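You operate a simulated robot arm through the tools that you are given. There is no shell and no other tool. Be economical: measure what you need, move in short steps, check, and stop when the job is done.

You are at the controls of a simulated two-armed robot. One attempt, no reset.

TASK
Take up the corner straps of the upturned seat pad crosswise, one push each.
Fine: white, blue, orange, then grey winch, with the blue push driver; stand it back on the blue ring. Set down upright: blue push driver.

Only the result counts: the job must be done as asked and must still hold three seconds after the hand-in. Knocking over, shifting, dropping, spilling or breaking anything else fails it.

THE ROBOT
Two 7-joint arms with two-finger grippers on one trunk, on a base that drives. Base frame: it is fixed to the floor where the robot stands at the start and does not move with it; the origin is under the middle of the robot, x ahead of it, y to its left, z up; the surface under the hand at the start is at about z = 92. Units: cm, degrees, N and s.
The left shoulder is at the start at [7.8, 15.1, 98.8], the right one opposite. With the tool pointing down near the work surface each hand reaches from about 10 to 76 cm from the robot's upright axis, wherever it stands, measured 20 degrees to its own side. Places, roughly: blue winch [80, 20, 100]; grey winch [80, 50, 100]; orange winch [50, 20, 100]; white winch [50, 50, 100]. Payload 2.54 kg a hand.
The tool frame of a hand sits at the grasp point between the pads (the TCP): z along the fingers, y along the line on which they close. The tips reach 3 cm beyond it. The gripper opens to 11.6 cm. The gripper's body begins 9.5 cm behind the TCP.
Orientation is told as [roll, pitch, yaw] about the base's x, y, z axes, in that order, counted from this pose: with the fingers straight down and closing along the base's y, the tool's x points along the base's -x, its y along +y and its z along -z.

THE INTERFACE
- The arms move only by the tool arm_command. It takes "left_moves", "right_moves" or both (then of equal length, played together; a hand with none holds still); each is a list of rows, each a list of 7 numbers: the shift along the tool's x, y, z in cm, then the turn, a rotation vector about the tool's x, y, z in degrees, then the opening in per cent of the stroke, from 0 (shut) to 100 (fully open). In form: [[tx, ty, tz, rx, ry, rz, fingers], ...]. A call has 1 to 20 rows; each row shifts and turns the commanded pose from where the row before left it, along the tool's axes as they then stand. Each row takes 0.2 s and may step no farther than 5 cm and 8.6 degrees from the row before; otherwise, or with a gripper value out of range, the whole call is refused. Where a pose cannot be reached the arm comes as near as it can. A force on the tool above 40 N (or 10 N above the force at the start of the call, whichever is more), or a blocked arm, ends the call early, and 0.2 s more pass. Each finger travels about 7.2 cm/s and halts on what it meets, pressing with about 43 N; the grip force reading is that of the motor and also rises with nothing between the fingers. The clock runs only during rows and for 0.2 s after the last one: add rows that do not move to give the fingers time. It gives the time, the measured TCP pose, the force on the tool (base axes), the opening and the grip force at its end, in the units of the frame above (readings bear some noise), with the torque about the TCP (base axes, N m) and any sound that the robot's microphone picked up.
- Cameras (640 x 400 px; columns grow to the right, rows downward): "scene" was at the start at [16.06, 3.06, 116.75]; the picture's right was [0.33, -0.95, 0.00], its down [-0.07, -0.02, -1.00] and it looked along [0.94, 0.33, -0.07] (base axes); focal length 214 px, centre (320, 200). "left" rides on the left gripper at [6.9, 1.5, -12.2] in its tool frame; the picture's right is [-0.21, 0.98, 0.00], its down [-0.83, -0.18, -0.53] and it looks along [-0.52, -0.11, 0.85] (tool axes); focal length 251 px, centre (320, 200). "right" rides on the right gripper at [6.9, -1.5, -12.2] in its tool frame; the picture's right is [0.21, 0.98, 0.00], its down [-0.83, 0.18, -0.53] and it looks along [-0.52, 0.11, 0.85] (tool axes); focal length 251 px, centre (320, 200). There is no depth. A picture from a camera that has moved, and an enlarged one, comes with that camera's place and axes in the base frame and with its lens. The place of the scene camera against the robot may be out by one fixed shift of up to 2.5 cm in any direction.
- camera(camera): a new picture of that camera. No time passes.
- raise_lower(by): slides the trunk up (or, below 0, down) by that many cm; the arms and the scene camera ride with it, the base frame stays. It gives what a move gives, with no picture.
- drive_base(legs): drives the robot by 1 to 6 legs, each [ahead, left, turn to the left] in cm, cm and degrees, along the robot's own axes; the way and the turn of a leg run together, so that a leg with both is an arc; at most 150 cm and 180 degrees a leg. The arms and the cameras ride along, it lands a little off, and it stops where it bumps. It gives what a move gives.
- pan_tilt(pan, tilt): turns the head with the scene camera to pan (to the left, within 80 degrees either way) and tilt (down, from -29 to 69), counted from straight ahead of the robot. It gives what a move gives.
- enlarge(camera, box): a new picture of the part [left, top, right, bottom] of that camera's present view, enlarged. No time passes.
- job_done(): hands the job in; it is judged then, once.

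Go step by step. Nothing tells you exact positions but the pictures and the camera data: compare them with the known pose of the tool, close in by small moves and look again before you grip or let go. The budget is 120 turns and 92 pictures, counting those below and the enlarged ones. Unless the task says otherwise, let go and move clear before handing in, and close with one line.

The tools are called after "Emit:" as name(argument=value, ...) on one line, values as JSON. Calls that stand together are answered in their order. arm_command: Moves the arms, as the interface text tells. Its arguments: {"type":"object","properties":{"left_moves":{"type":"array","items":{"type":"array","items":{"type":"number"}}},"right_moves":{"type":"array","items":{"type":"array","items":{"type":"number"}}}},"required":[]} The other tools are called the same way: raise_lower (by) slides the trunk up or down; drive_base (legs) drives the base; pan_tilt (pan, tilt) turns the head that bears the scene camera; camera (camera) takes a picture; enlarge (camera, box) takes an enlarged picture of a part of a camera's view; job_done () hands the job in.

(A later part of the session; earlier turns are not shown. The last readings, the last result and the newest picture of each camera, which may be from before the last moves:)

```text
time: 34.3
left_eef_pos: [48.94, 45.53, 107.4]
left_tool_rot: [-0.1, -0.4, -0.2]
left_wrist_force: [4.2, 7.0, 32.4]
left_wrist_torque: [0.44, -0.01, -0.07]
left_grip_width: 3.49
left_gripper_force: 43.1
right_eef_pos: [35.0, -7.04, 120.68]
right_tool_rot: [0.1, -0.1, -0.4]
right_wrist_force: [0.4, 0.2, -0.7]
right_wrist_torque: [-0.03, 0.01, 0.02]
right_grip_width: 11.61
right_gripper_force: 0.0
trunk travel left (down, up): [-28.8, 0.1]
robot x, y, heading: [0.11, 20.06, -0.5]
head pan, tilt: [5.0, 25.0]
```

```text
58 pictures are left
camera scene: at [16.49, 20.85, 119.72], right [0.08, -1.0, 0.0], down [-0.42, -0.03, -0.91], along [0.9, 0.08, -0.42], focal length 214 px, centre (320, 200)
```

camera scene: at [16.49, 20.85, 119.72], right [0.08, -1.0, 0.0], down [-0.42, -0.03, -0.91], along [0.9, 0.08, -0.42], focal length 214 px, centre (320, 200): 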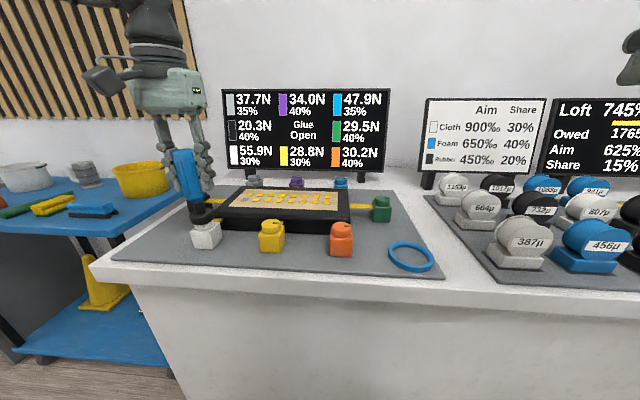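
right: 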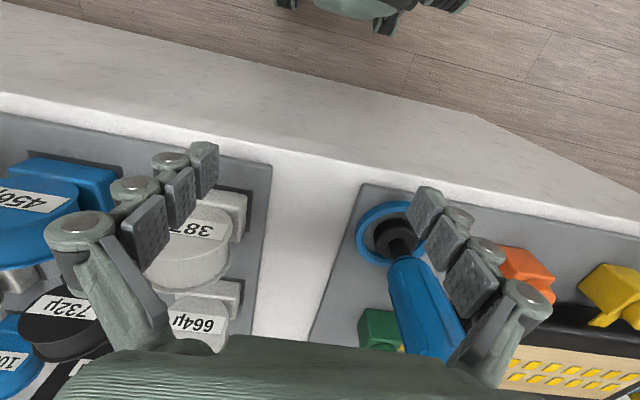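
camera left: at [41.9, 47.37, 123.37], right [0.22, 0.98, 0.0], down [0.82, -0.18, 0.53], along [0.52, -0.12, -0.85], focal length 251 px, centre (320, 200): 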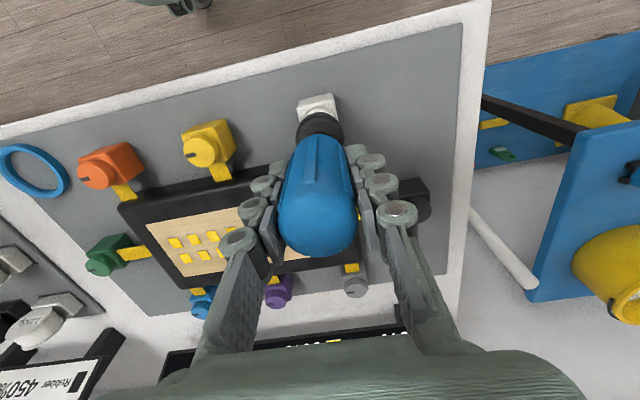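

The board held steady, which suggests the winch ratcheted once at contact. I'll lift off white cleanly and check the board and studs.

Emit:
arm_command(left_moves=[[0, 0, -1, 0, 0, 0, 0], [0, 0, -2, 0, 0, 0, 0], [0, 0, -3, 0, 0, 0, 0], [0, 0, -2.5, 0, 0, 0, 0], [0, 0, 0, 0, 0, 0, 0]])

Emit:
enlarge(camera="scene", box=[140, 70, 460, 280])

Emit:
camera(camera="left")

```text
time: 35.5
left_eef_pos: [49.06, 45.65, 115.53]
left_tool_rot: [-0.1, 0.0, -0.3]
left_wrist_force: [-0.7, 0.5, -2.4]
left_wrist_torque: [0.03, 0.01, 0.02]
left_grip_width: 3.46
left_gripper_force: 42.8
right_eef_pos: [35.32, -6.87, 120.6]
right_tool_rot: [0.2, 0.0, -0.4]
right_wrist_force: [-0.3, 0.3, 0.6]
right_wrist_torque: [-0.01, 0.01, -0.03]
right_grip_width: 11.58
right_gripper_force: 0.1
trunk travel left (down, up): [-28.8, 0.1]
robot x, y, heading: [-0.22, 20.25, -0.5]
head pan, tilt: [5.0, 25.0]
```

```text
1.90 times, centred on (300, 175) of scene
camera zoom: at [16.7, 20.9, 119.67], right [0.08, -1.0, 0.0], down [-0.42, -0.04, -0.91], along [0.9, 0.07, -0.42], focal length 408 px, centre (358, 248)
```

zoom: 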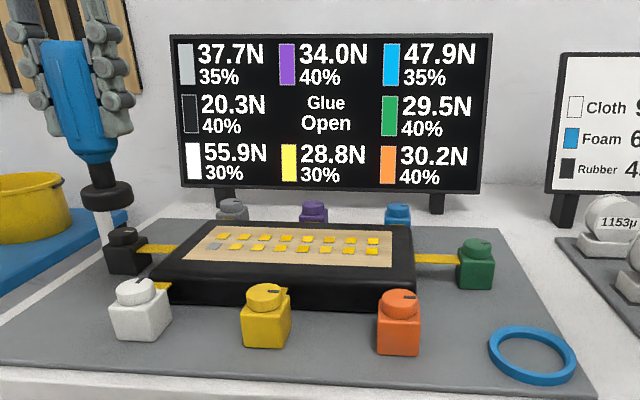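

```text
56 pictures are left
camera left: at [42.12, 47.41, 127.87], right [0.22, 0.98, 0.0], down [0.82, -0.18, 0.53], along [0.52, -0.12, -0.85], focal length 251 px, centre (320, 200)
```

left: 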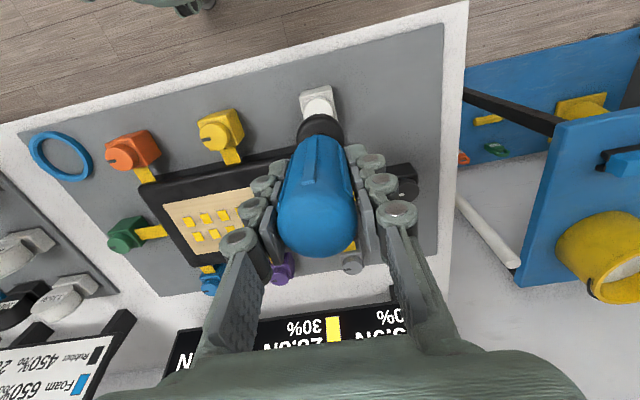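

One stud is grey and the board is unchanged after release. Blue is at about [74.5, 19], so I'll drive right and slightly ahead, then reach over it.

Emit:
drive_base(legs=[[0, -24, 0], [5, 0, 0]])

Emit:
camera(camera="left")

```text
time: 38.9
left_eef_pos: [54.08, 21.44, 115.58]
left_tool_rot: [-0.1, 0.0, -0.5]
left_wrist_force: [0.7, -0.8, -2.4]
left_wrist_torque: [0.01, 0.08, 0.01]
left_grip_width: 3.46
left_gripper_force: 43.0
right_eef_pos: [39.96, -31.21, 120.64]
right_tool_rot: [0.1, 0.1, -0.6]
right_wrist_force: [0.4, -0.1, -0.5]
right_wrist_torque: [0.0, 0.05, -0.02]
right_grip_width: 11.59
right_gripper_force: 0.1
trunk travel left (down, up): [-28.8, 0.1]
robot x, y, heading: [5.26, -3.97, -0.3]
head pan, tilt: [5.0, 25.0]
```

```text
55 pictures are left
camera left: at [47.16, 23.05, 127.79], right [0.22, 0.97, 0.0], down [0.82, -0.19, 0.53], along [0.52, -0.12, -0.85], focal length 251 px, centre (320, 200)
```

left: 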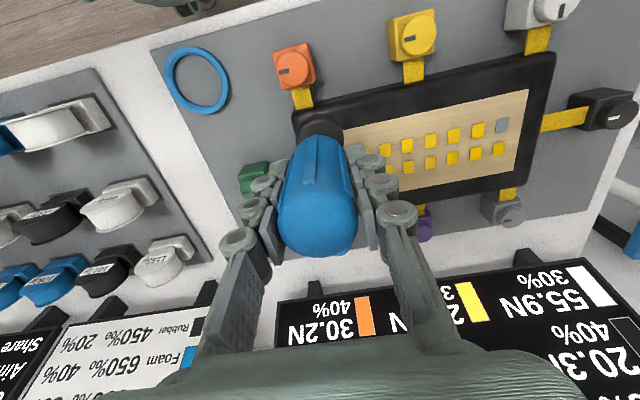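

The path is clear. I'll extend the hand toward blue at height.

Emit:
arm_command(left_moves=[[-3, -0.4, 0, 0, 0, 0, 0], [-3, -0.4, 0, 0, 0, 0, 0], [-3, -0.4, 0, 0, 0, 0, 0], [-3, -0.4, 0.3, 0, 0, 0, 0], [-2, -0.4, 0.7, 0, 0, 0, 0], [0, 0, 0, 0, 0, 0, 0]])

Emit:
camera(camera="left")

```text
time: 40.3
left_eef_pos: [65.64, 20.78, 113.26]
left_tool_rot: [0.0, -0.3, -0.5]
left_wrist_force: [-0.7, -0.6, -2.6]
left_wrist_torque: [-0.01, -0.02, 0.0]
left_grip_width: 3.47
left_gripper_force: 43.2
left hand out of reach, approached as far as the arm can: row 4, 5
right_eef_pos: [39.9, -31.4, 120.57]
right_tool_rot: [0.1, 0.0, -0.6]
right_wrist_force: [0.1, 0.1, -0.1]
right_wrist_torque: [-0.01, -0.03, -0.04]
right_grip_width: 11.62
right_gripper_force: 0.0
trunk travel left (down, up): [-28.8, 0.1]
robot x, y, heading: [4.97, -4.13, -0.4]
head pan, tilt: [5.0, 25.0]
```

```text
54 pictures are left
camera left: at [58.75, 22.37, 125.44], right [0.22, 0.97, 0.0], down [0.82, -0.19, 0.54], along [0.52, -0.12, -0.84], focal length 251 px, centre (320, 200)
```

left: 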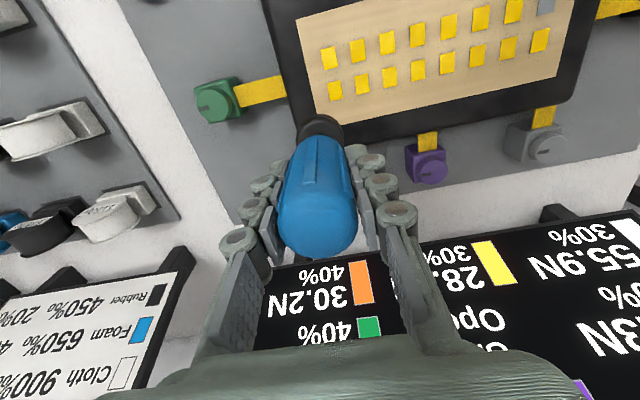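

The arm is at its limit at this height, and there's still room ahead of the base (its front is no farther than x≈33 and the counter panel is near 48). I'll drive ahead 6 more.

Emit:
drive_base(legs=[[6, 0, 0]])

Emit:
camera(camera="left")

Emit:
camera(camera="scene")

```text
time: 41.3
left_eef_pos: [71.82, 20.62, 113.14]
left_tool_rot: [-0.3, 0.0, -0.5]
left_wrist_force: [0.8, 0.8, -2.7]
left_wrist_torque: [0.03, 0.07, 0.0]
left_grip_width: 3.48
left_gripper_force: 43.2
right_eef_pos: [45.85, -31.29, 120.62]
right_tool_rot: [0.1, 0.0, -0.5]
right_wrist_force: [1.0, 0.2, -0.2]
right_wrist_torque: [0.01, 0.02, 0.0]
right_grip_width: 11.6
right_gripper_force: 0.1
trunk travel left (down, up): [-28.8, 0.1]
robot x, y, heading: [10.89, -4.43, -0.5]
head pan, tilt: [5.0, 25.0]
```

```text
53 pictures are left
camera left: at [64.79, 22.3, 125.34], right [0.22, 0.97, 0.0], down [0.82, -0.19, 0.54], along [0.52, -0.12, -0.84], focal length 251 px, centre (320, 200)
```

left: 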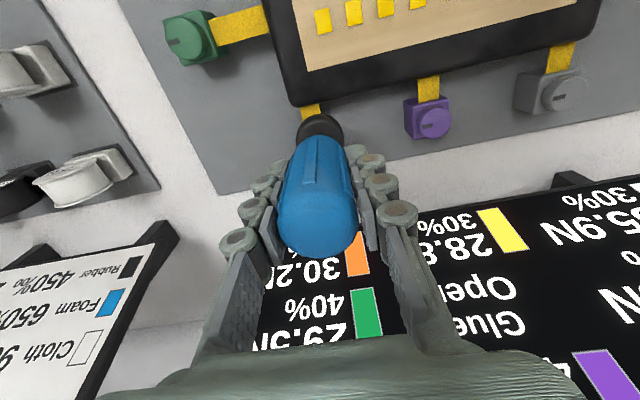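

```text
52 pictures are left
camera scene: at [27.49, -3.39, 119.66], right [0.08, -1.0, 0.0], down [-0.42, -0.03, -0.91], along [0.9, 0.07, -0.42], focal length 214 px, centre (320, 200)
```

scene: 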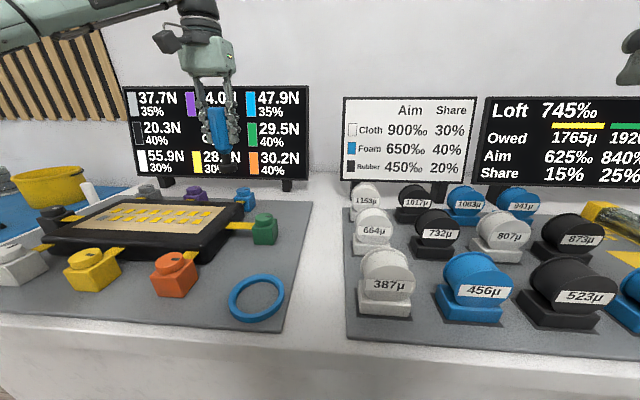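

Blue should be near [74.7, 19.4]. I'll move close above it and check from both cameras.

Emit:
arm_command(left_moves=[[-0.8, -0.4, 1, 0, 0, 0, 0], [-0.9, -0.4, 1, 0, 0, 0, 0], [-0.8, -0.3, 0.5, 0, 0, 0, 0], [0, 0, 0, 0, 0, 0, 0]])

Emit:
enlarge(camera="left", box=[240, 80, 400, 180])

Emit:
enlarge(camera="scene", box=[190, 130, 290, 230])

```text
time: 42.3
left_eef_pos: [73.17, 19.93, 110.17]
left_tool_rot: [-0.2, -0.3, -0.6]
left_wrist_force: [0.8, 0.5, -2.4]
left_wrist_torque: [0.0, 0.04, 0.03]
left_grip_width: 3.47
left_gripper_force: 42.8
left hand out of reach, approached as far as the arm can: row 2, 3
right_eef_pos: [45.84, -31.33, 120.67]
right_tool_rot: [0.2, 0.0, -0.6]
right_wrist_force: [0.4, 0.0, -0.3]
right_wrist_torque: [0.0, 0.01, 0.03]
right_grip_width: 11.61
right_gripper_force: 0.1
trunk travel left (down, up): [-28.8, 0.1]
robot x, y, heading: [10.63, -4.02, -0.5]
head pan, tilt: [5.0, 25.0]
```

```text
4.00 times, centred on (320, 130) of left
camera zoom: at [66.12, 21.69, 122.38], right [0.22, 0.97, 0.0], down [0.82, -0.19, 0.54], along [0.52, -0.12, -0.84], focal length 1006 px, centre (320, 480)
```

zoom: 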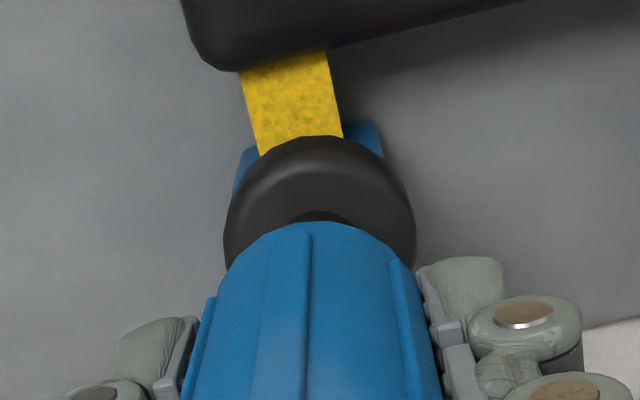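

```text
4.00 times, centred on (240, 180) of scene
camera zoom: at [27.39, -3.39, 119.68], right [0.08, -1.0, 0.0], down [-0.42, -0.03, -0.91], along [0.9, 0.07, -0.42], focal length 858 px, centre (640, 280)
```

zoom: 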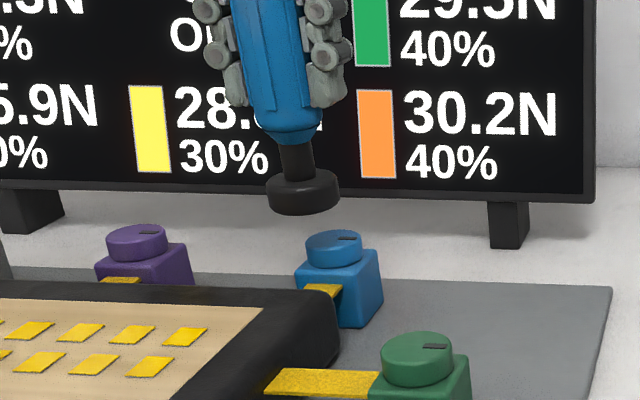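

The foot is about 0.8 cm short and 0.75 cm left of blue, with the arm near its limit. I'll drive ahead 1.5 more, correct sideways, and check.

Emit:
drive_base(legs=[[1.5, 0, 0]])

Emit:
arm_command(left_moves=[[0.2, -0.4, 0, 0, 0, 0, 0], [0.2, -0.3, 0.3, 0, 0, 0, 0], [0, 0, 0, 0, 0, 0, 0], [0, 0, 0, 0, 0, 0, 0]])

Emit:
enlarge(camera="left", box=[240, 80, 400, 180])

Emit:
enlarge(camera="scene", box=[190, 130, 290, 230])

```text
time: 43.1
left_eef_pos: [74.69, 20.09, 110.09]
left_tool_rot: [-0.2, -0.2, -0.6]
left_wrist_force: [0.5, -0.2, -3.1]
left_wrist_torque: [-0.01, 0.04, -0.01]
left_grip_width: 3.46
left_gripper_force: 42.9
right_eef_pos: [47.42, -31.4, 120.5]
right_tool_rot: [0.1, 0.1, -0.5]
right_wrist_force: [0.0, 0.5, 0.2]
right_wrist_torque: [0.02, 0.0, -0.01]
right_grip_width: 11.6
right_gripper_force: 0.1
trunk travel left (down, up): [-28.8, 0.1]
robot x, y, heading: [12.35, -4.09, -0.6]
head pan, tilt: [5.0, 25.0]
```

```text
time: 44.1
left_eef_pos: [74.27, 19.35, 109.8]
left_tool_rot: [-0.2, -0.2, -0.6]
left_wrist_force: [0.9, -0.7, -2.8]
left_wrist_torque: [0.01, 0.0, -0.02]
left_grip_width: 3.46
left_gripper_force: 43.2
right_eef_pos: [47.25, -31.4, 120.51]
right_tool_rot: [0.1, 0.0, -0.7]
right_wrist_force: [0.9, 0.2, 0.8]
right_wrist_torque: [0.0, 0.03, -0.02]
right_grip_width: 11.61
right_gripper_force: 0.0
trunk travel left (down, up): [-28.8, 0.1]
robot x, y, heading: [12.21, -3.84, -0.5]
head pan, tilt: [5.0, 25.0]
```

```text
4.00 times, centred on (320, 130) of left
camera zoom: at [67.2, 21.02, 122.12], right [0.22, 0.97, 0.0], down [0.82, -0.19, 0.54], along [0.52, -0.12, -0.84], focal length 1006 px, centre (320, 480)
```

zoom: 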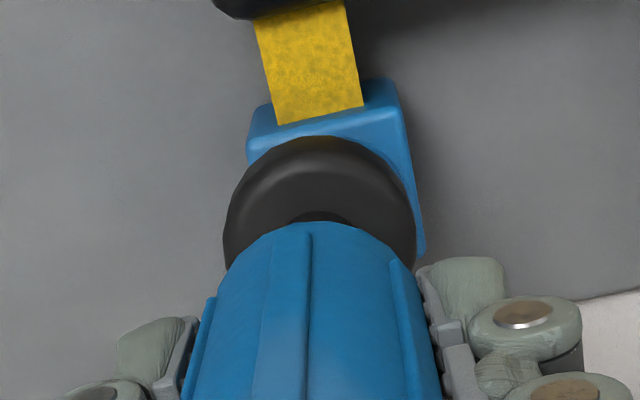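

```text
4.00 times, centred on (240, 180) of scene
camera zoom: at [28.93, -3.41, 119.68], right [0.08, -1.0, 0.0], down [-0.42, -0.03, -0.91], along [0.9, 0.07, -0.42], focal length 858 px, centre (640, 280)
```

zoom: 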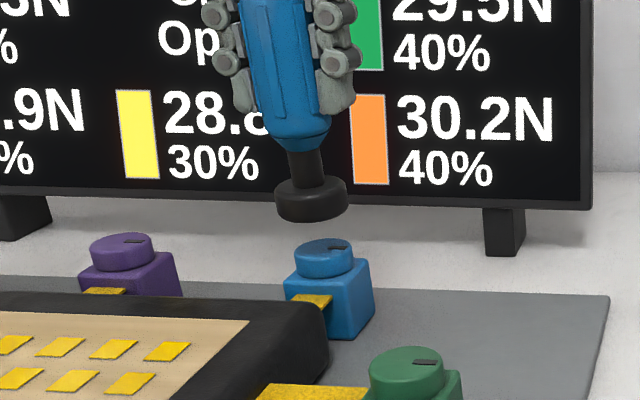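

Alignment is within about 0.3 cm. I'll pull back 0.3, lower to just above blue, and then feel for contact.

Emit:
arm_command(left_moves=[[0.3, 0, 0.6, 0, 0, 0, 0], [0, 0, 0.7, 0, 0, 0, 0], [0, 0, 0.4, 0, 0, 0, 0], [0, 0, 0, 0, 0, 0, 0], [0, 0, 0, 0, 0, 0, 0]])

Emit:
enlarge(camera="scene", box=[190, 130, 290, 230])

```text
time: 45.3
left_eef_pos: [74.1, 19.39, 108.29]
left_tool_rot: [-0.2, -0.4, -0.5]
left_wrist_force: [-0.3, 0.7, -2.3]
left_wrist_torque: [0.01, 0.02, -0.02]
left_grip_width: 3.46
left_gripper_force: 42.2
right_eef_pos: [47.41, -31.43, 120.6]
right_tool_rot: [0.1, 0.0, -0.6]
right_wrist_force: [0.0, 0.6, -0.7]
right_wrist_torque: [-0.02, 0.03, 0.03]
right_grip_width: 11.6
right_gripper_force: 0.0
trunk travel left (down, up): [-28.8, 0.1]
robot x, y, heading: [12.31, -4.39, -0.5]
head pan, tilt: [5.0, 25.0]
```

```text
4.00 times, centred on (240, 180) of scene
camera zoom: at [28.93, -3.41, 119.68], right [0.08, -1.0, 0.0], down [-0.42, -0.03, -0.91], along [0.9, 0.07, -0.42], focal length 858 px, centre (640, 280)
```

zoom: 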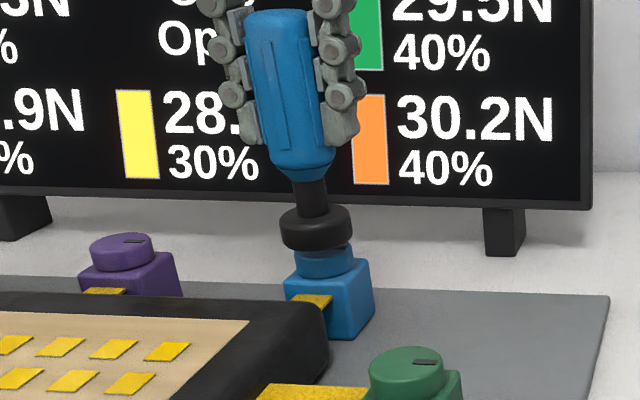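

Emit:
arm_command(left_moves=[[0, -0.2, 0.1, 0, 0, 0, 0], [0, 0, 0.1, 0, 0, 0, 0], [0, 0, 0.1, 0, 0, 0, 0], [0, 0, 0.1, 0, 0, 0, 0], [0, 0, 0, 0, 0, 0, 0]])

```text
time: 46.5
left_eef_pos: [74.0, 19.04, 107.85]
left_tool_rot: [-0.3, -0.3, -0.6]
left_wrist_force: [-0.2, 1.2, -1.8]
left_wrist_torque: [0.01, -0.02, -0.01]
left_grip_width: 3.47
left_gripper_force: 43.2
right_eef_pos: [47.41, -31.25, 120.54]
right_tool_rot: [0.1, 0.0, -0.6]
right_wrist_force: [-0.5, 0.6, -0.2]
right_wrist_torque: [0.0, -0.02, -0.02]
right_grip_width: 11.57
right_gripper_force: 0.1
trunk travel left (down, up): [-28.8, 0.1]
robot x, y, heading: [12.51, -4.11, -0.4]
head pan, tilt: [5.0, 25.0]
```

Emit:
arm_command(left_moves=[[0, 0, 0.1, 0, 0, 0, 0], [0, 0, 0.1, 0, 0, 0, 0], [0, 0, 0.05, 0, 0, 0, 0], [0, 0, 0, 0, 0, 0, 0]])

```text
time: 47.5
left_eef_pos: [74.02, 19.17, 107.57]
left_tool_rot: [-0.3, -0.3, -0.6]
left_wrist_force: [0.3, 0.5, -2.1]
left_wrist_torque: [-0.03, -0.01, 0.02]
left_grip_width: 3.46
left_gripper_force: 42.4
right_eef_pos: [47.45, -31.21, 120.5]
right_tool_rot: [0.1, 0.1, -0.6]
right_wrist_force: [-0.4, -0.4, 0.1]
right_wrist_torque: [-0.04, 0.02, 0.03]
right_grip_width: 11.58
right_gripper_force: 0.0
trunk travel left (down, up): [-28.8, 0.1]
robot x, y, heading: [12.37, -4.2, -0.3]
head pan, tilt: [5.0, 25.0]
```

Emit:
arm_command(left_moves=[[0, 0, 0.05, 0, 0, 0, 0], [0, 0, 0.05, 0, 0, 0, 0], [0, 0, 0, 0, 0, 0, 0]])

```text
time: 48.3
left_eef_pos: [73.96, 19.13, 107.39]
left_tool_rot: [-0.2, -0.3, -0.5]
left_wrist_force: [-0.2, 0.5, -1.8]
left_wrist_torque: [0.04, 0.0, -0.04]
left_grip_width: 3.44
left_gripper_force: 42.7
right_eef_pos: [47.39, -31.34, 120.57]
right_tool_rot: [0.1, 0.0, -0.6]
right_wrist_force: [0.8, -0.6, 0.3]
right_wrist_torque: [-0.02, 0.02, -0.01]
right_grip_width: 11.59
right_gripper_force: 0.2
trunk travel left (down, up): [-28.8, 0.1]
robot x, y, heading: [12.26, -3.99, -0.4]
head pan, tilt: [5.0, 25.0]
```

Emit:
arm_command(left_moves=[[0, 0, 0.05, 0, 0, 0, 0], [0, 0, 0, 0, 0, 0, 0]])

```text
time: 48.9
left_eef_pos: [73.92, 19.25, 107.28]
left_tool_rot: [-0.3, -0.3, -0.5]
left_wrist_force: [-0.3, 0.5, -2.7]
left_wrist_torque: [-0.01, -0.03, 0.01]
left_grip_width: 3.47
left_gripper_force: 43.0
right_eef_pos: [47.28, -31.35, 120.58]
right_tool_rot: [0.0, 0.0, -0.6]
right_wrist_force: [-0.9, -0.5, -0.1]
right_wrist_torque: [0.04, -0.04, -0.03]
right_grip_width: 11.6
right_gripper_force: 0.1
trunk travel left (down, up): [-28.8, 0.1]
robot x, y, heading: [12.12, -4.35, -0.6]
head pan, tilt: [5.0, 25.0]
```

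Emit:
arm_command(left_moves=[[0, 0, 0.05, 0, 0, 0, 0], [0, 0, 0.03, 0, 0, 0, 0], [0, 0, 0, 0, 0, 0, 0]])

Emit:
enlarge(camera="scene", box=[100, 70, 330, 230])

```text
time: 49.7
left_eef_pos: [73.96, 19.11, 107.31]
left_tool_rot: [-0.1, -0.3, -0.6]
left_wrist_force: [1.8, 0.0, 0.9]
left_wrist_torque: [0.03, -0.08, 0.0]
left_grip_width: 3.46
left_gripper_force: 42.9
right_eef_pos: [47.42, -31.39, 120.55]
right_tool_rot: [0.0, -0.1, -0.5]
right_wrist_force: [-0.9, 0.6, 0.8]
right_wrist_torque: [0.02, 0.02, -0.02]
right_grip_width: 11.56
right_gripper_force: 0.0
trunk travel left (down, up): [-28.8, 0.1]
robot x, y, heading: [12.57, -4.11, -0.7]
head pan, tilt: [5.0, 25.0]
```

```text
2.50 times, centred on (215, 150) of scene
camera zoom: at [28.91, -3.42, 119.68], right [0.08, -1.0, 0.0], down [-0.42, -0.03, -0.91], along [0.9, 0.07, -0.42], focal length 536 px, centre (582, 325)
```

zoom: 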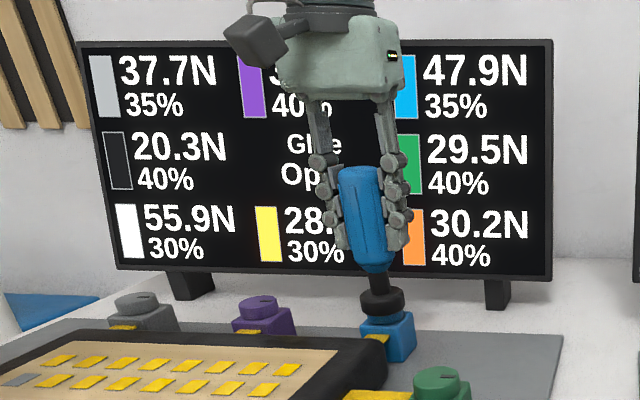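

Light contact on blue (≈3 N) and the board is unchanged. I'll increase in small steps, watching for where it registers.

Emit:
arm_command(left_moves=[[0, 0, 0.03, 0, 0, 0, 0], [0, 0, 0, 0, 0, 0, 0]])

Emit:
enlarge(camera="scene", box=[100, 70, 330, 230])

```text
time: 50.3
left_eef_pos: [73.91, 19.1, 107.45]
left_tool_rot: [-0.1, -0.3, -0.5]
left_wrist_force: [0.9, -0.5, 2.8]
left_wrist_torque: [-0.05, -0.03, 0.02]
left_grip_width: 3.47
left_gripper_force: 43.3
right_eef_pos: [47.21, -31.4, 120.51]
right_tool_rot: [0.0, 0.0, -0.6]
right_wrist_force: [0.9, 0.3, 0.6]
right_wrist_torque: [-0.04, 0.0, -0.04]
right_grip_width: 11.61
right_gripper_force: 0.1
trunk travel left (down, up): [-28.8, 0.1]
robot x, y, heading: [12.2, -4.45, -0.5]
head pan, tilt: [5.0, 25.0]
```

```text
2.50 times, centred on (215, 150) of scene
camera zoom: at [28.89, -3.43, 119.69], right [0.08, -1.0, 0.0], down [-0.42, -0.03, -0.91], along [0.9, 0.07, -0.42], focal length 536 px, centre (582, 325)
```

zoom: 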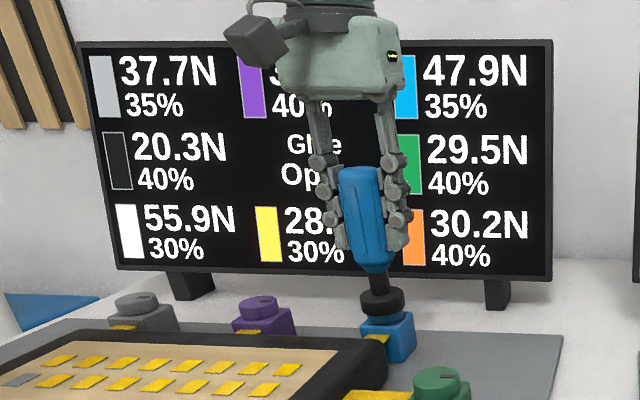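

Emit:
arm_command(left_moves=[[0, 0, 0.06, 0, 0, 0, 0], [0, 0, 0, 0, 0, 0, 0]])

Emit:
enlarge(camera="scene", box=[100, 70, 330, 230])

```text
time: 50.9
left_eef_pos: [73.92, 19.2, 107.34]
left_tool_rot: [-0.2, -0.4, -0.6]
left_wrist_force: [2.6, 1.7, 5.1]
left_wrist_torque: [0.18, -0.18, -0.05]
left_grip_width: 3.46
left_gripper_force: 42.6
right_eef_pos: [47.37, -31.38, 120.59]
right_tool_rot: [0.1, 0.1, -0.6]
right_wrist_force: [-0.4, -0.3, 0.0]
right_wrist_torque: [0.01, -0.03, -0.01]
right_grip_width: 11.61
right_gripper_force: 0.2
trunk travel left (down, up): [-28.8, 0.1]
robot x, y, heading: [12.32, -3.99, -0.5]
head pan, tilt: [5.0, 25.0]
```

```text
2.50 times, centred on (215, 150) of scene
camera zoom: at [28.89, -3.42, 119.69], right [0.08, -1.0, 0.0], down [-0.42, -0.03, -0.91], along [0.9, 0.07, -0.42], focal length 536 px, centre (582, 325)
```

zoom: 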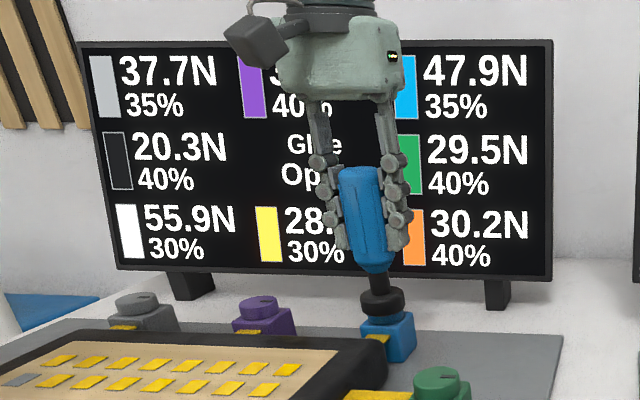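

Emit:
arm_command(left_moves=[[0, 0, 0.06, 0, 0, 0, 0], [0, 0, 0.03, 0, 0, 0, 0], [0, 0, 0, 0, 0, 0, 0]])

Emit:
enlarge(camera="scene", box=[100, 70, 330, 230])

```text
time: 51.7
left_eef_pos: [73.94, 19.05, 107.33]
left_tool_rot: [-0.3, -0.5, -0.5]
left_wrist_force: [5.8, 0.5, 12.3]
left_wrist_torque: [0.06, -0.42, -0.05]
left_grip_width: 3.51
left_gripper_force: 42.8
right_eef_pos: [47.25, -31.26, 120.55]
right_tool_rot: [0.1, 0.0, -0.6]
right_wrist_force: [0.1, -0.2, -0.5]
right_wrist_torque: [-0.02, -0.05, -0.04]
right_grip_width: 11.58
right_gripper_force: 0.1
trunk travel left (down, up): [-28.8, 0.1]
robot x, y, heading: [12.33, -4.13, -0.5]
head pan, tilt: [5.0, 25.0]
```

```text
2.50 times, centred on (215, 150) of scene
camera zoom: at [28.85, -3.46, 119.7], right [0.08, -1.0, 0.0], down [-0.42, -0.03, -0.91], along [0.9, 0.07, -0.42], focal length 536 px, centre (582, 325)
```

zoom: 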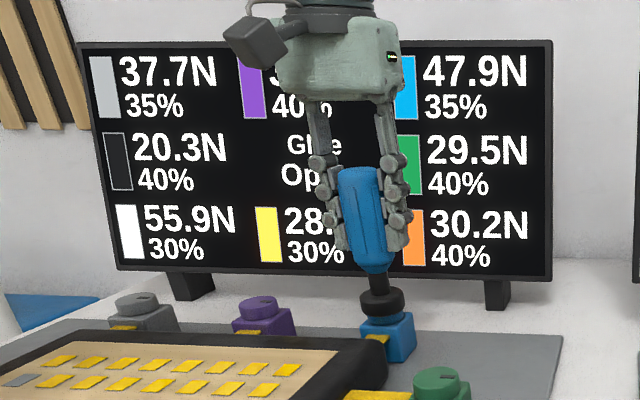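

Emit:
arm_command(left_moves=[[0, 0, 0.04, 0, 0, 0, 0], [0, 0, 0, 0, 0, 0, 0]])

Emit:
enlarge(camera="scene", box=[100, 70, 330, 230])

```text
time: 52.3
left_eef_pos: [73.82, 19.11, 107.34]
left_tool_rot: [-0.2, -0.5, -0.5]
left_wrist_force: [5.4, 1.2, 22.6]
left_wrist_torque: [0.22, -0.36, -0.01]
left_grip_width: 3.47
left_gripper_force: 43.6
right_eef_pos: [47.21, -31.47, 120.7]
right_tool_rot: [0.0, -0.1, -0.6]
right_wrist_force: [-0.3, -0.3, -0.2]
right_wrist_torque: [-0.04, -0.01, 0.0]
right_grip_width: 11.6
right_gripper_force: 0.0
trunk travel left (down, up): [-28.8, 0.1]
robot x, y, heading: [12.24, -4.14, -0.5]
head pan, tilt: [5.0, 25.0]
```

```text
2.50 times, centred on (215, 150) of scene
camera zoom: at [28.76, -3.47, 119.72], right [0.08, -1.0, 0.0], down [-0.42, -0.03, -0.91], along [0.9, 0.07, -0.42], focal length 536 px, centre (582, 325)
```

zoom: 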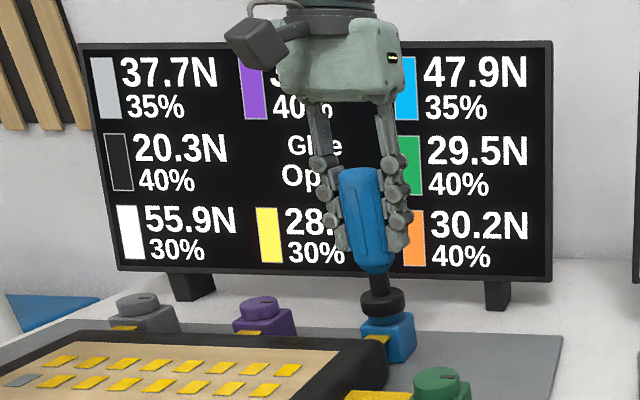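

Blue hasn't registered at ~25 N, so force matters. I'll keep increasing gradually.

Emit:
arm_command(left_moves=[[0, 0, 0.025, 0, 0, 0, 0], [0, 0, 0, 0, 0, 0, 0]])

Emit:
enlarge(camera="scene", box=[100, 70, 330, 230])

```text
time: 52.9
left_eef_pos: [73.89, 19.13, 107.31]
left_tool_rot: [-0.3, -0.6, -0.5]
left_wrist_force: [8.0, 1.6, 27.6]
left_wrist_torque: [0.27, -0.65, -0.01]
left_grip_width: 3.47
left_gripper_force: 43.2
right_eef_pos: [47.13, -31.34, 120.68]
right_tool_rot: [0.1, -0.2, -0.7]
right_wrist_force: [-0.7, -0.3, 0.2]
right_wrist_torque: [0.01, 0.0, 0.01]
right_grip_width: 11.58
right_gripper_force: 0.0
trunk travel left (down, up): [-28.8, 0.1]
robot x, y, heading: [12.43, -4.54, -0.4]
head pan, tilt: [5.0, 25.0]
```

```text
2.50 times, centred on (215, 150) of scene
camera zoom: at [28.75, -3.49, 119.72], right [0.08, -1.0, 0.0], down [-0.42, -0.03, -0.91], along [0.9, 0.07, -0.42], focal length 536 px, centre (582, 325)
```

zoom: 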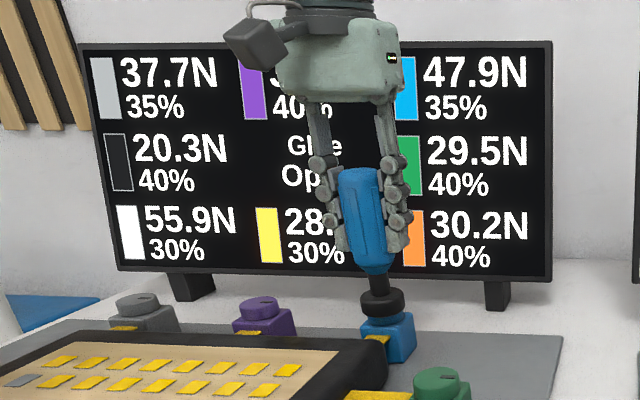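

Emit:
arm_command(left_moves=[[0, 0, 0.02, 0, 0, 0, 0], [0, 0, 0, 0, 0, 0, 0]])

Emit:
enlarge(camera="scene", box=[100, 70, 330, 230])

```text
time: 53.5
left_eef_pos: [73.79, 19.1, 107.29]
left_tool_rot: [-0.2, -0.5, -0.4]
left_wrist_force: [5.2, 2.7, 27.0]
left_wrist_torque: [0.24, -0.35, -0.04]
left_grip_width: 3.46
left_gripper_force: 43.0
right_eef_pos: [47.31, -31.4, 120.7]
right_tool_rot: [0.2, -0.1, -0.6]
right_wrist_force: [-0.8, -0.2, 0.2]
right_wrist_torque: [0.0, 0.03, 0.0]
right_grip_width: 11.58
right_gripper_force: 0.0
trunk travel left (down, up): [-28.8, 0.1]
robot x, y, heading: [12.29, -4.17, -0.7]
head pan, tilt: [5.0, 25.0]
```

```text
2.50 times, centred on (215, 150) of scene
camera zoom: at [28.72, -3.49, 119.72], right [0.08, -1.0, 0.0], down [-0.42, -0.03, -0.91], along [0.9, 0.07, -0.42], focal length 536 px, centre (582, 325)
```

zoom: 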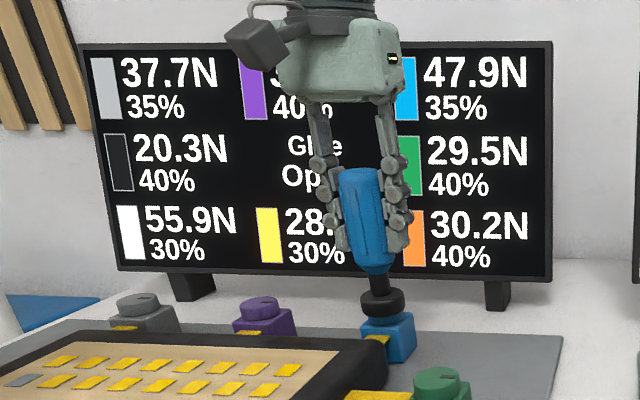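

Emit:
arm_command(left_moves=[[0, 0, 0.025, 0, 0, 0, 0], [0, 0, 0, 0, 0, 0, 0]])

Emit:
enlarge(camera="scene", box=[100, 70, 330, 230])

```text
time: 54.1
left_eef_pos: [73.79, 19.13, 107.27]
left_tool_rot: [-0.1, -0.6, -0.5]
left_wrist_force: [4.5, 3.0, 27.6]
left_wrist_torque: [0.3, -0.33, -0.05]
left_grip_width: 3.49
left_gripper_force: 42.5
right_eef_pos: [47.18, -31.52, 120.65]
right_tool_rot: [0.1, -0.1, -0.7]
right_wrist_force: [-0.5, 0.5, -0.1]
right_wrist_torque: [0.01, -0.02, -0.01]
right_grip_width: 11.58
right_gripper_force: 0.1
trunk travel left (down, up): [-28.8, 0.1]
robot x, y, heading: [12.2, -4.27, -0.3]
head pan, tilt: [5.0, 25.0]
```

```text
2.50 times, centred on (215, 150) of scene
camera zoom: at [28.7, -3.48, 119.73], right [0.08, -1.0, 0.0], down [-0.42, -0.03, -0.91], along [0.9, 0.07, -0.42], focal length 536 px, centre (582, 325)
```

zoom: 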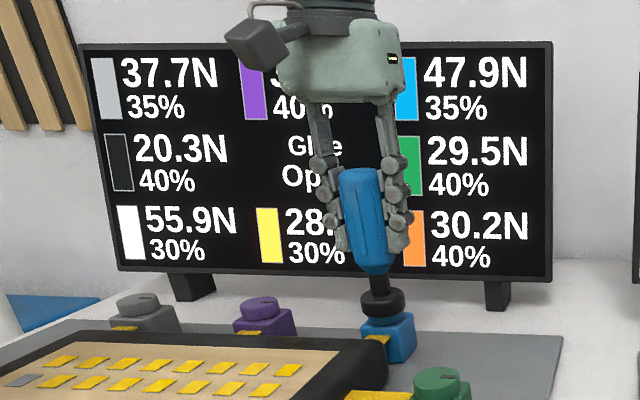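

Emit:
arm_command(left_moves=[[0, 0, 0.04, 0, 0, 0, 0], [0, 0, 0, 0, 0, 0, 0]])

Emit:
enlarge(camera="scene", box=[100, 70, 330, 230])

```text
time: 54.7
left_eef_pos: [73.87, 18.99, 107.26]
left_tool_rot: [-0.3, -0.5, -0.5]
left_wrist_force: [2.6, 3.8, 26.3]
left_wrist_torque: [0.35, -0.14, -0.01]
left_grip_width: 3.52
left_gripper_force: 43.5
right_eef_pos: [47.08, -31.47, 120.62]
right_tool_rot: [0.1, -0.2, -0.6]
right_wrist_force: [0.2, 0.0, 0.8]
right_wrist_torque: [0.02, -0.01, 0.03]
right_grip_width: 11.63
right_gripper_force: 0.1
trunk travel left (down, up): [-28.8, 0.1]
robot x, y, heading: [12.25, -4.19, -0.6]
head pan, tilt: [5.0, 25.0]
```

```text
2.50 times, centred on (215, 150) of scene
camera zoom: at [28.69, -3.48, 119.73], right [0.08, -1.0, 0.0], down [-0.42, -0.03, -0.91], along [0.9, 0.07, -0.42], focal length 536 px, centre (582, 325)
```

zoom: 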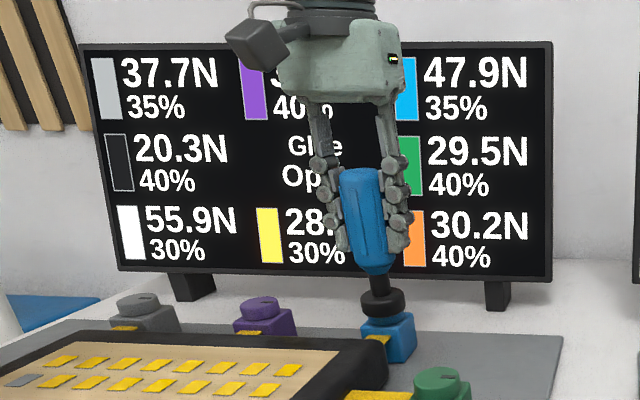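

The force has levelled off near 28 N without registering. I'll check the alignment of the foot on blue.

Emit:
enlarge(camera="left", box=[240, 80, 400, 180])

Emit:
enlarge(camera="scene", box=[220, 160, 270, 220])

```text
4.00 times, centred on (320, 130) of left
camera zoom: at [66.68, 20.72, 119.48], right [0.22, 0.97, 0.0], down [0.82, -0.19, 0.54], along [0.53, -0.12, -0.84], focal length 1006 px, centre (320, 480)
```

zoom: 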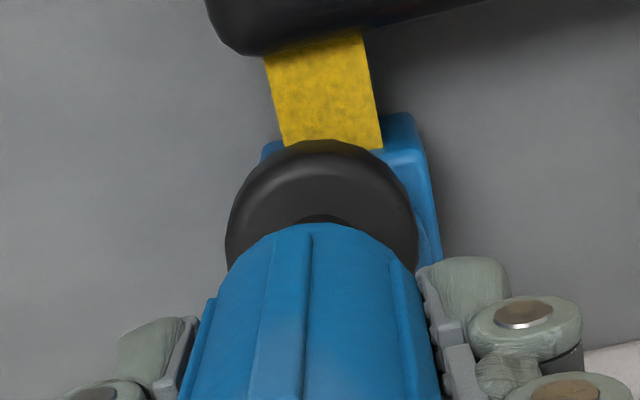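

```text
6.67 times, centred on (245, 190) of scene
camera zoom: at [28.69, -3.48, 119.73], right [0.08, -1.0, 0.0], down [-0.42, -0.03, -0.91], along [0.9, 0.07, -0.42], focal length 1430 px, centre (820, 267)
```

zoom: 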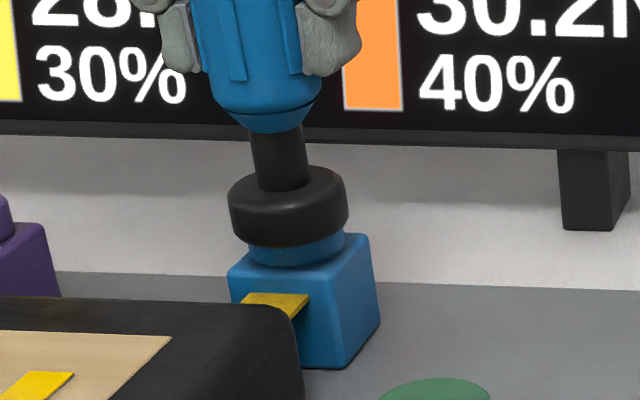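

My off-axis correction was missing: the foot sits about 0.9 cm short and 0.45 cm right of blue's knob centre (at ≈[74.75, 19.5]), so the push hasn't registered. I'll lift off, recentre and check.

Emit:
arm_command(left_moves=[[0, 0, -0.8, 0, 0, 0, 0], [0, 0, -0.8, 0, 0, 0, 0], [-0.45, 0.25, 0, 0, 0, 0, 0], [-0.45, 0.25, 0, 0, 0, 0, 0], [0, 0, 0, 0, 0, 0, 0], [0, 0, 0, 0, 0, 0, 0]])

Emit:
enlarge(camera="left", box=[240, 80, 400, 180])

Emit:
enlarge(camera="scene", box=[100, 70, 330, 230])

```text
time: 56.1
left_eef_pos: [74.88, 19.51, 108.61]
left_tool_rot: [-0.3, -0.3, -0.6]
left_wrist_force: [-0.1, 0.6, -3.0]
left_wrist_torque: [-0.02, 0.0, 0.0]
left_grip_width: 3.49
left_gripper_force: 43.8
right_eef_pos: [47.3, -31.33, 120.58]
right_tool_rot: [0.1, 0.0, -0.6]
right_wrist_force: [0.2, 0.3, 0.5]
right_wrist_torque: [0.02, 0.02, -0.01]
right_grip_width: 11.59
right_gripper_force: 0.0
trunk travel left (down, up): [-28.8, 0.1]
robot x, y, heading: [12.27, -3.84, -0.7]
head pan, tilt: [5.0, 25.0]
```

```text
4.00 times, centred on (320, 130) of left
camera zoom: at [67.85, 21.24, 120.68], right [0.22, 0.97, 0.0], down [0.82, -0.19, 0.54], along [0.52, -0.12, -0.84], focal length 1006 px, centre (320, 480)
```

zoom: 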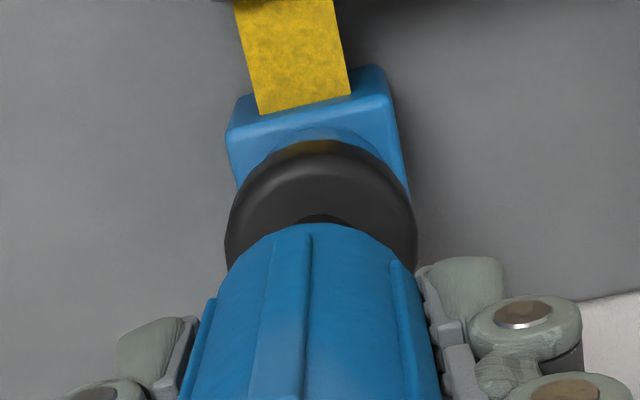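

```text
2.50 times, centred on (215, 150) of scene
camera zoom: at [28.93, -3.41, 119.68], right [0.08, -1.0, 0.0], down [-0.42, -0.03, -0.91], along [0.9, 0.07, -0.42], focal length 536 px, centre (582, 325)
```

zoom: 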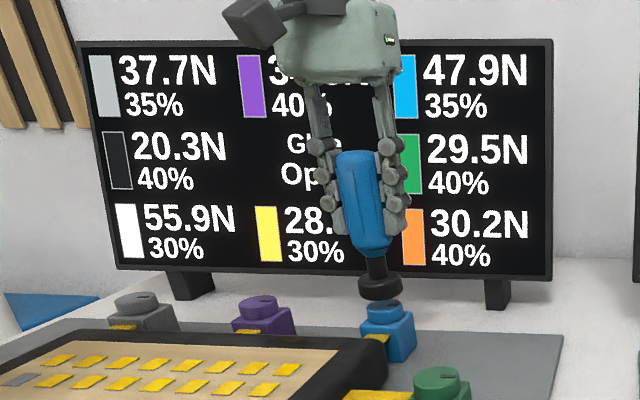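

The alignment now matches the white one closely. I'll lower to contact again, in fine steps.

Emit:
arm_command(left_moves=[[0.2, 0.1, 0.3, 0, 0, 0, 0], [0, 0, 0.3, 0, 0, 0, 0], [0, 0, 0.2, 0, 0, 0, 0], [0, 0, 0.1, 0, 0, 0, 0], [0, 0, 0, 0, 0, 0, 0]])

```text
time: 57.3
left_eef_pos: [74.78, 19.78, 107.55]
left_tool_rot: [-0.2, -0.3, -0.5]
left_wrist_force: [0.2, -0.1, -2.3]
left_wrist_torque: [0.02, 0.0, 0.02]
left_grip_width: 3.48
left_gripper_force: 42.5
right_eef_pos: [47.4, -31.28, 120.6]
right_tool_rot: [0.2, 0.0, -0.5]
right_wrist_force: [0.3, 0.4, -0.3]
right_wrist_torque: [0.0, 0.02, 0.01]
right_grip_width: 11.61
right_gripper_force: 0.1
trunk travel left (down, up): [-28.8, 0.1]
robot x, y, heading: [12.05, -4.18, -0.5]
head pan, tilt: [5.0, 25.0]
```

Emit:
arm_command(left_moves=[[0, 0, 0.1, 0, 0, 0, 0], [0, 0, 0.08, 0, 0, 0, 0], [0, 0, 0, 0, 0, 0, 0]])

```text
time: 58.1
left_eef_pos: [74.67, 19.68, 107.33]
left_tool_rot: [-0.2, -0.2, -0.5]
left_wrist_force: [0.1, 1.0, -2.5]
left_wrist_torque: [-0.01, 0.0, 0.01]
left_grip_width: 3.47
left_gripper_force: 43.2
right_eef_pos: [47.42, -31.28, 120.59]
right_tool_rot: [0.1, -0.1, -0.7]
right_wrist_force: [0.1, 1.4, 0.1]
right_wrist_torque: [-0.01, 0.03, -0.05]
right_grip_width: 11.58
right_gripper_force: 0.1
trunk travel left (down, up): [-28.8, 0.1]
robot x, y, heading: [12.4, -3.6, -0.7]
head pan, tilt: [5.0, 25.0]
```

Emit:
arm_command(left_moves=[[0, 0, 0.05, 0, 0, 0, 0], [0, 0, 0.05, 0, 0, 0, 0], [0, 0, 0, 0, 0, 0, 0]])

Emit:
enlarge(camera="scene", box=[100, 70, 330, 230])

```text
time: 58.9
left_eef_pos: [74.83, 19.7, 107.4]
left_tool_rot: [-0.1, -0.3, -0.6]
left_wrist_force: [-0.1, -0.1, -2.2]
left_wrist_torque: [-0.02, -0.02, 0.0]
left_grip_width: 3.47
left_gripper_force: 43.2
right_eef_pos: [47.33, -31.34, 120.57]
right_tool_rot: [0.0, 0.0, -0.6]
right_wrist_force: [0.0, 0.0, -0.1]
right_wrist_torque: [0.03, -0.04, 0.0]
right_grip_width: 11.6
right_gripper_force: 0.1
trunk travel left (down, up): [-28.8, 0.1]
robot x, y, heading: [12.22, -4.22, -0.4]
head pan, tilt: [5.0, 25.0]
```

```text
2.50 times, centred on (215, 150) of scene
camera zoom: at [28.93, -3.41, 119.68], right [0.08, -1.0, 0.0], down [-0.42, -0.03, -0.91], along [0.9, 0.07, -0.42], focal length 536 px, centre (582, 325)
```

zoom: 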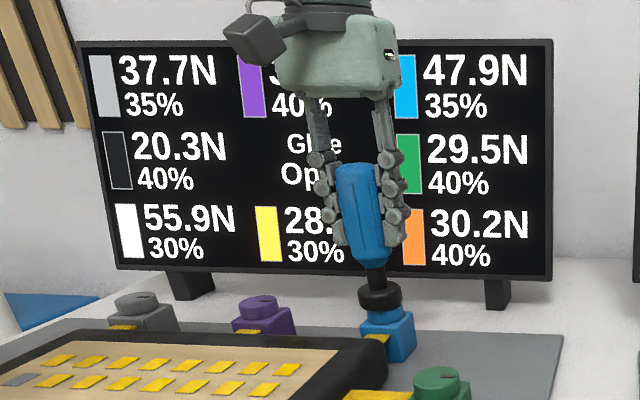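

Emit:
arm_command(left_moves=[[0, 0, 0.05, 0, 0, 0, 0], [0, 0, 0.05, 0, 0, 0, 0], [0, 0, 0, 0, 0, 0, 0]])

```text
time: 59.7
left_eef_pos: [74.68, 19.73, 107.29]
left_tool_rot: [-0.2, -0.3, -0.5]
left_wrist_force: [1.4, -0.5, -2.7]
left_wrist_torque: [0.0, 0.0, 0.0]
left_grip_width: 3.47
left_gripper_force: 43.1
right_eef_pos: [47.31, -31.29, 120.64]
right_tool_rot: [0.1, 0.0, -0.7]
right_wrist_force: [-0.2, -0.3, -0.2]
right_wrist_torque: [0.02, -0.03, 0.0]
right_grip_width: 11.6
right_gripper_force: 0.1
trunk travel left (down, up): [-28.8, 0.1]
robot x, y, heading: [11.94, -4.14, -0.6]
head pan, tilt: [5.0, 25.0]
```

Emit:
arm_command(left_moves=[[0, 0, 0.05, 0, 0, 0, 0], [0, 0, 0.05, 0, 0, 0, 0], [0, 0, 0, 0, 0, 0, 0]])

```text
time: 60.5
left_eef_pos: [74.77, 19.75, 107.3]
left_tool_rot: [-0.3, -0.4, -0.4]
left_wrist_force: [3.6, 3.4, 7.6]
left_wrist_torque: [0.35, -0.18, -0.06]
left_grip_width: 3.47
left_gripper_force: 43.0
right_eef_pos: [47.25, -31.33, 120.75]
right_tool_rot: [0.1, -0.1, -0.6]
right_wrist_force: [-0.7, 0.3, 0.1]
right_wrist_torque: [0.02, 0.04, 0.05]
right_grip_width: 11.6
right_gripper_force: 0.1
trunk travel left (down, up): [-28.8, 0.1]
robot x, y, heading: [12.02, -4.2, -0.7]
head pan, tilt: [5.0, 25.0]
```

Emit:
enlarge(camera="scene", box=[100, 70, 330, 230])

Emit:
arm_command(left_moves=[[0, 0, 0.04, 0, 0, 0, 0], [0, 0, 0, 0, 0, 0, 0]])

Emit:
enlarge(camera="scene", box=[100, 70, 330, 230])

```text
2.50 times, centred on (215, 150) of scene
camera zoom: at [28.88, -3.4, 119.7], right [0.08, -1.0, 0.0], down [-0.42, -0.03, -0.91], along [0.9, 0.07, -0.42], focal length 536 px, centre (582, 325)
```

zoom: 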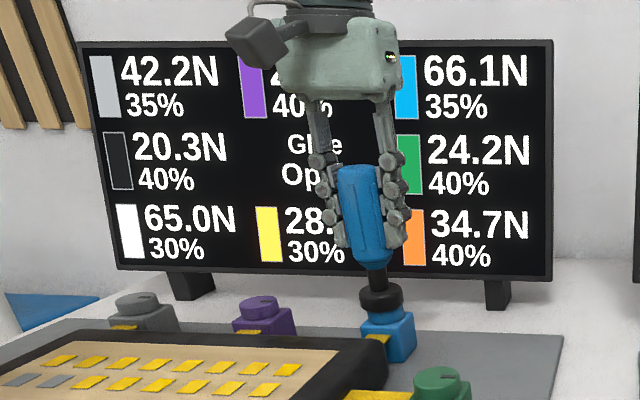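

```text
time: 61.1
left_eef_pos: [74.75, 19.61, 107.36]
left_tool_rot: [-0.3, -0.5, -0.6]
left_wrist_force: [7.8, 4.3, 13.7]
left_wrist_torque: [0.34, -0.46, -0.03]
left_grip_width: 3.44
left_gripper_force: 43.0
right_eef_pos: [47.16, -31.42, 120.52]
right_tool_rot: [0.1, -0.1, -0.6]
right_wrist_force: [0.1, 0.0, -0.7]
right_wrist_torque: [0.0, 0.01, -0.01]
right_grip_width: 11.6
right_gripper_force: 0.0
trunk travel left (down, up): [-28.8, 0.1]
robot x, y, heading: [11.96, -4.18, -0.7]
head pan, tilt: [5.0, 25.0]
```

```text
2.50 times, centred on (215, 150) of scene
camera zoom: at [28.86, -3.42, 119.7], right [0.08, -1.0, 0.0], down [-0.42, -0.03, -0.91], along [0.9, 0.07, -0.42], focal length 536 px, centre (582, 325)
```

zoom: 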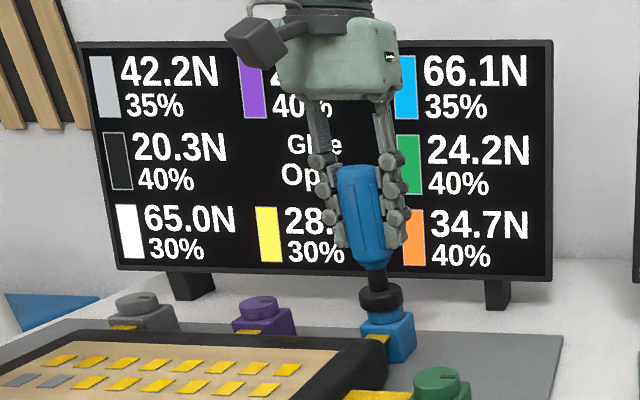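

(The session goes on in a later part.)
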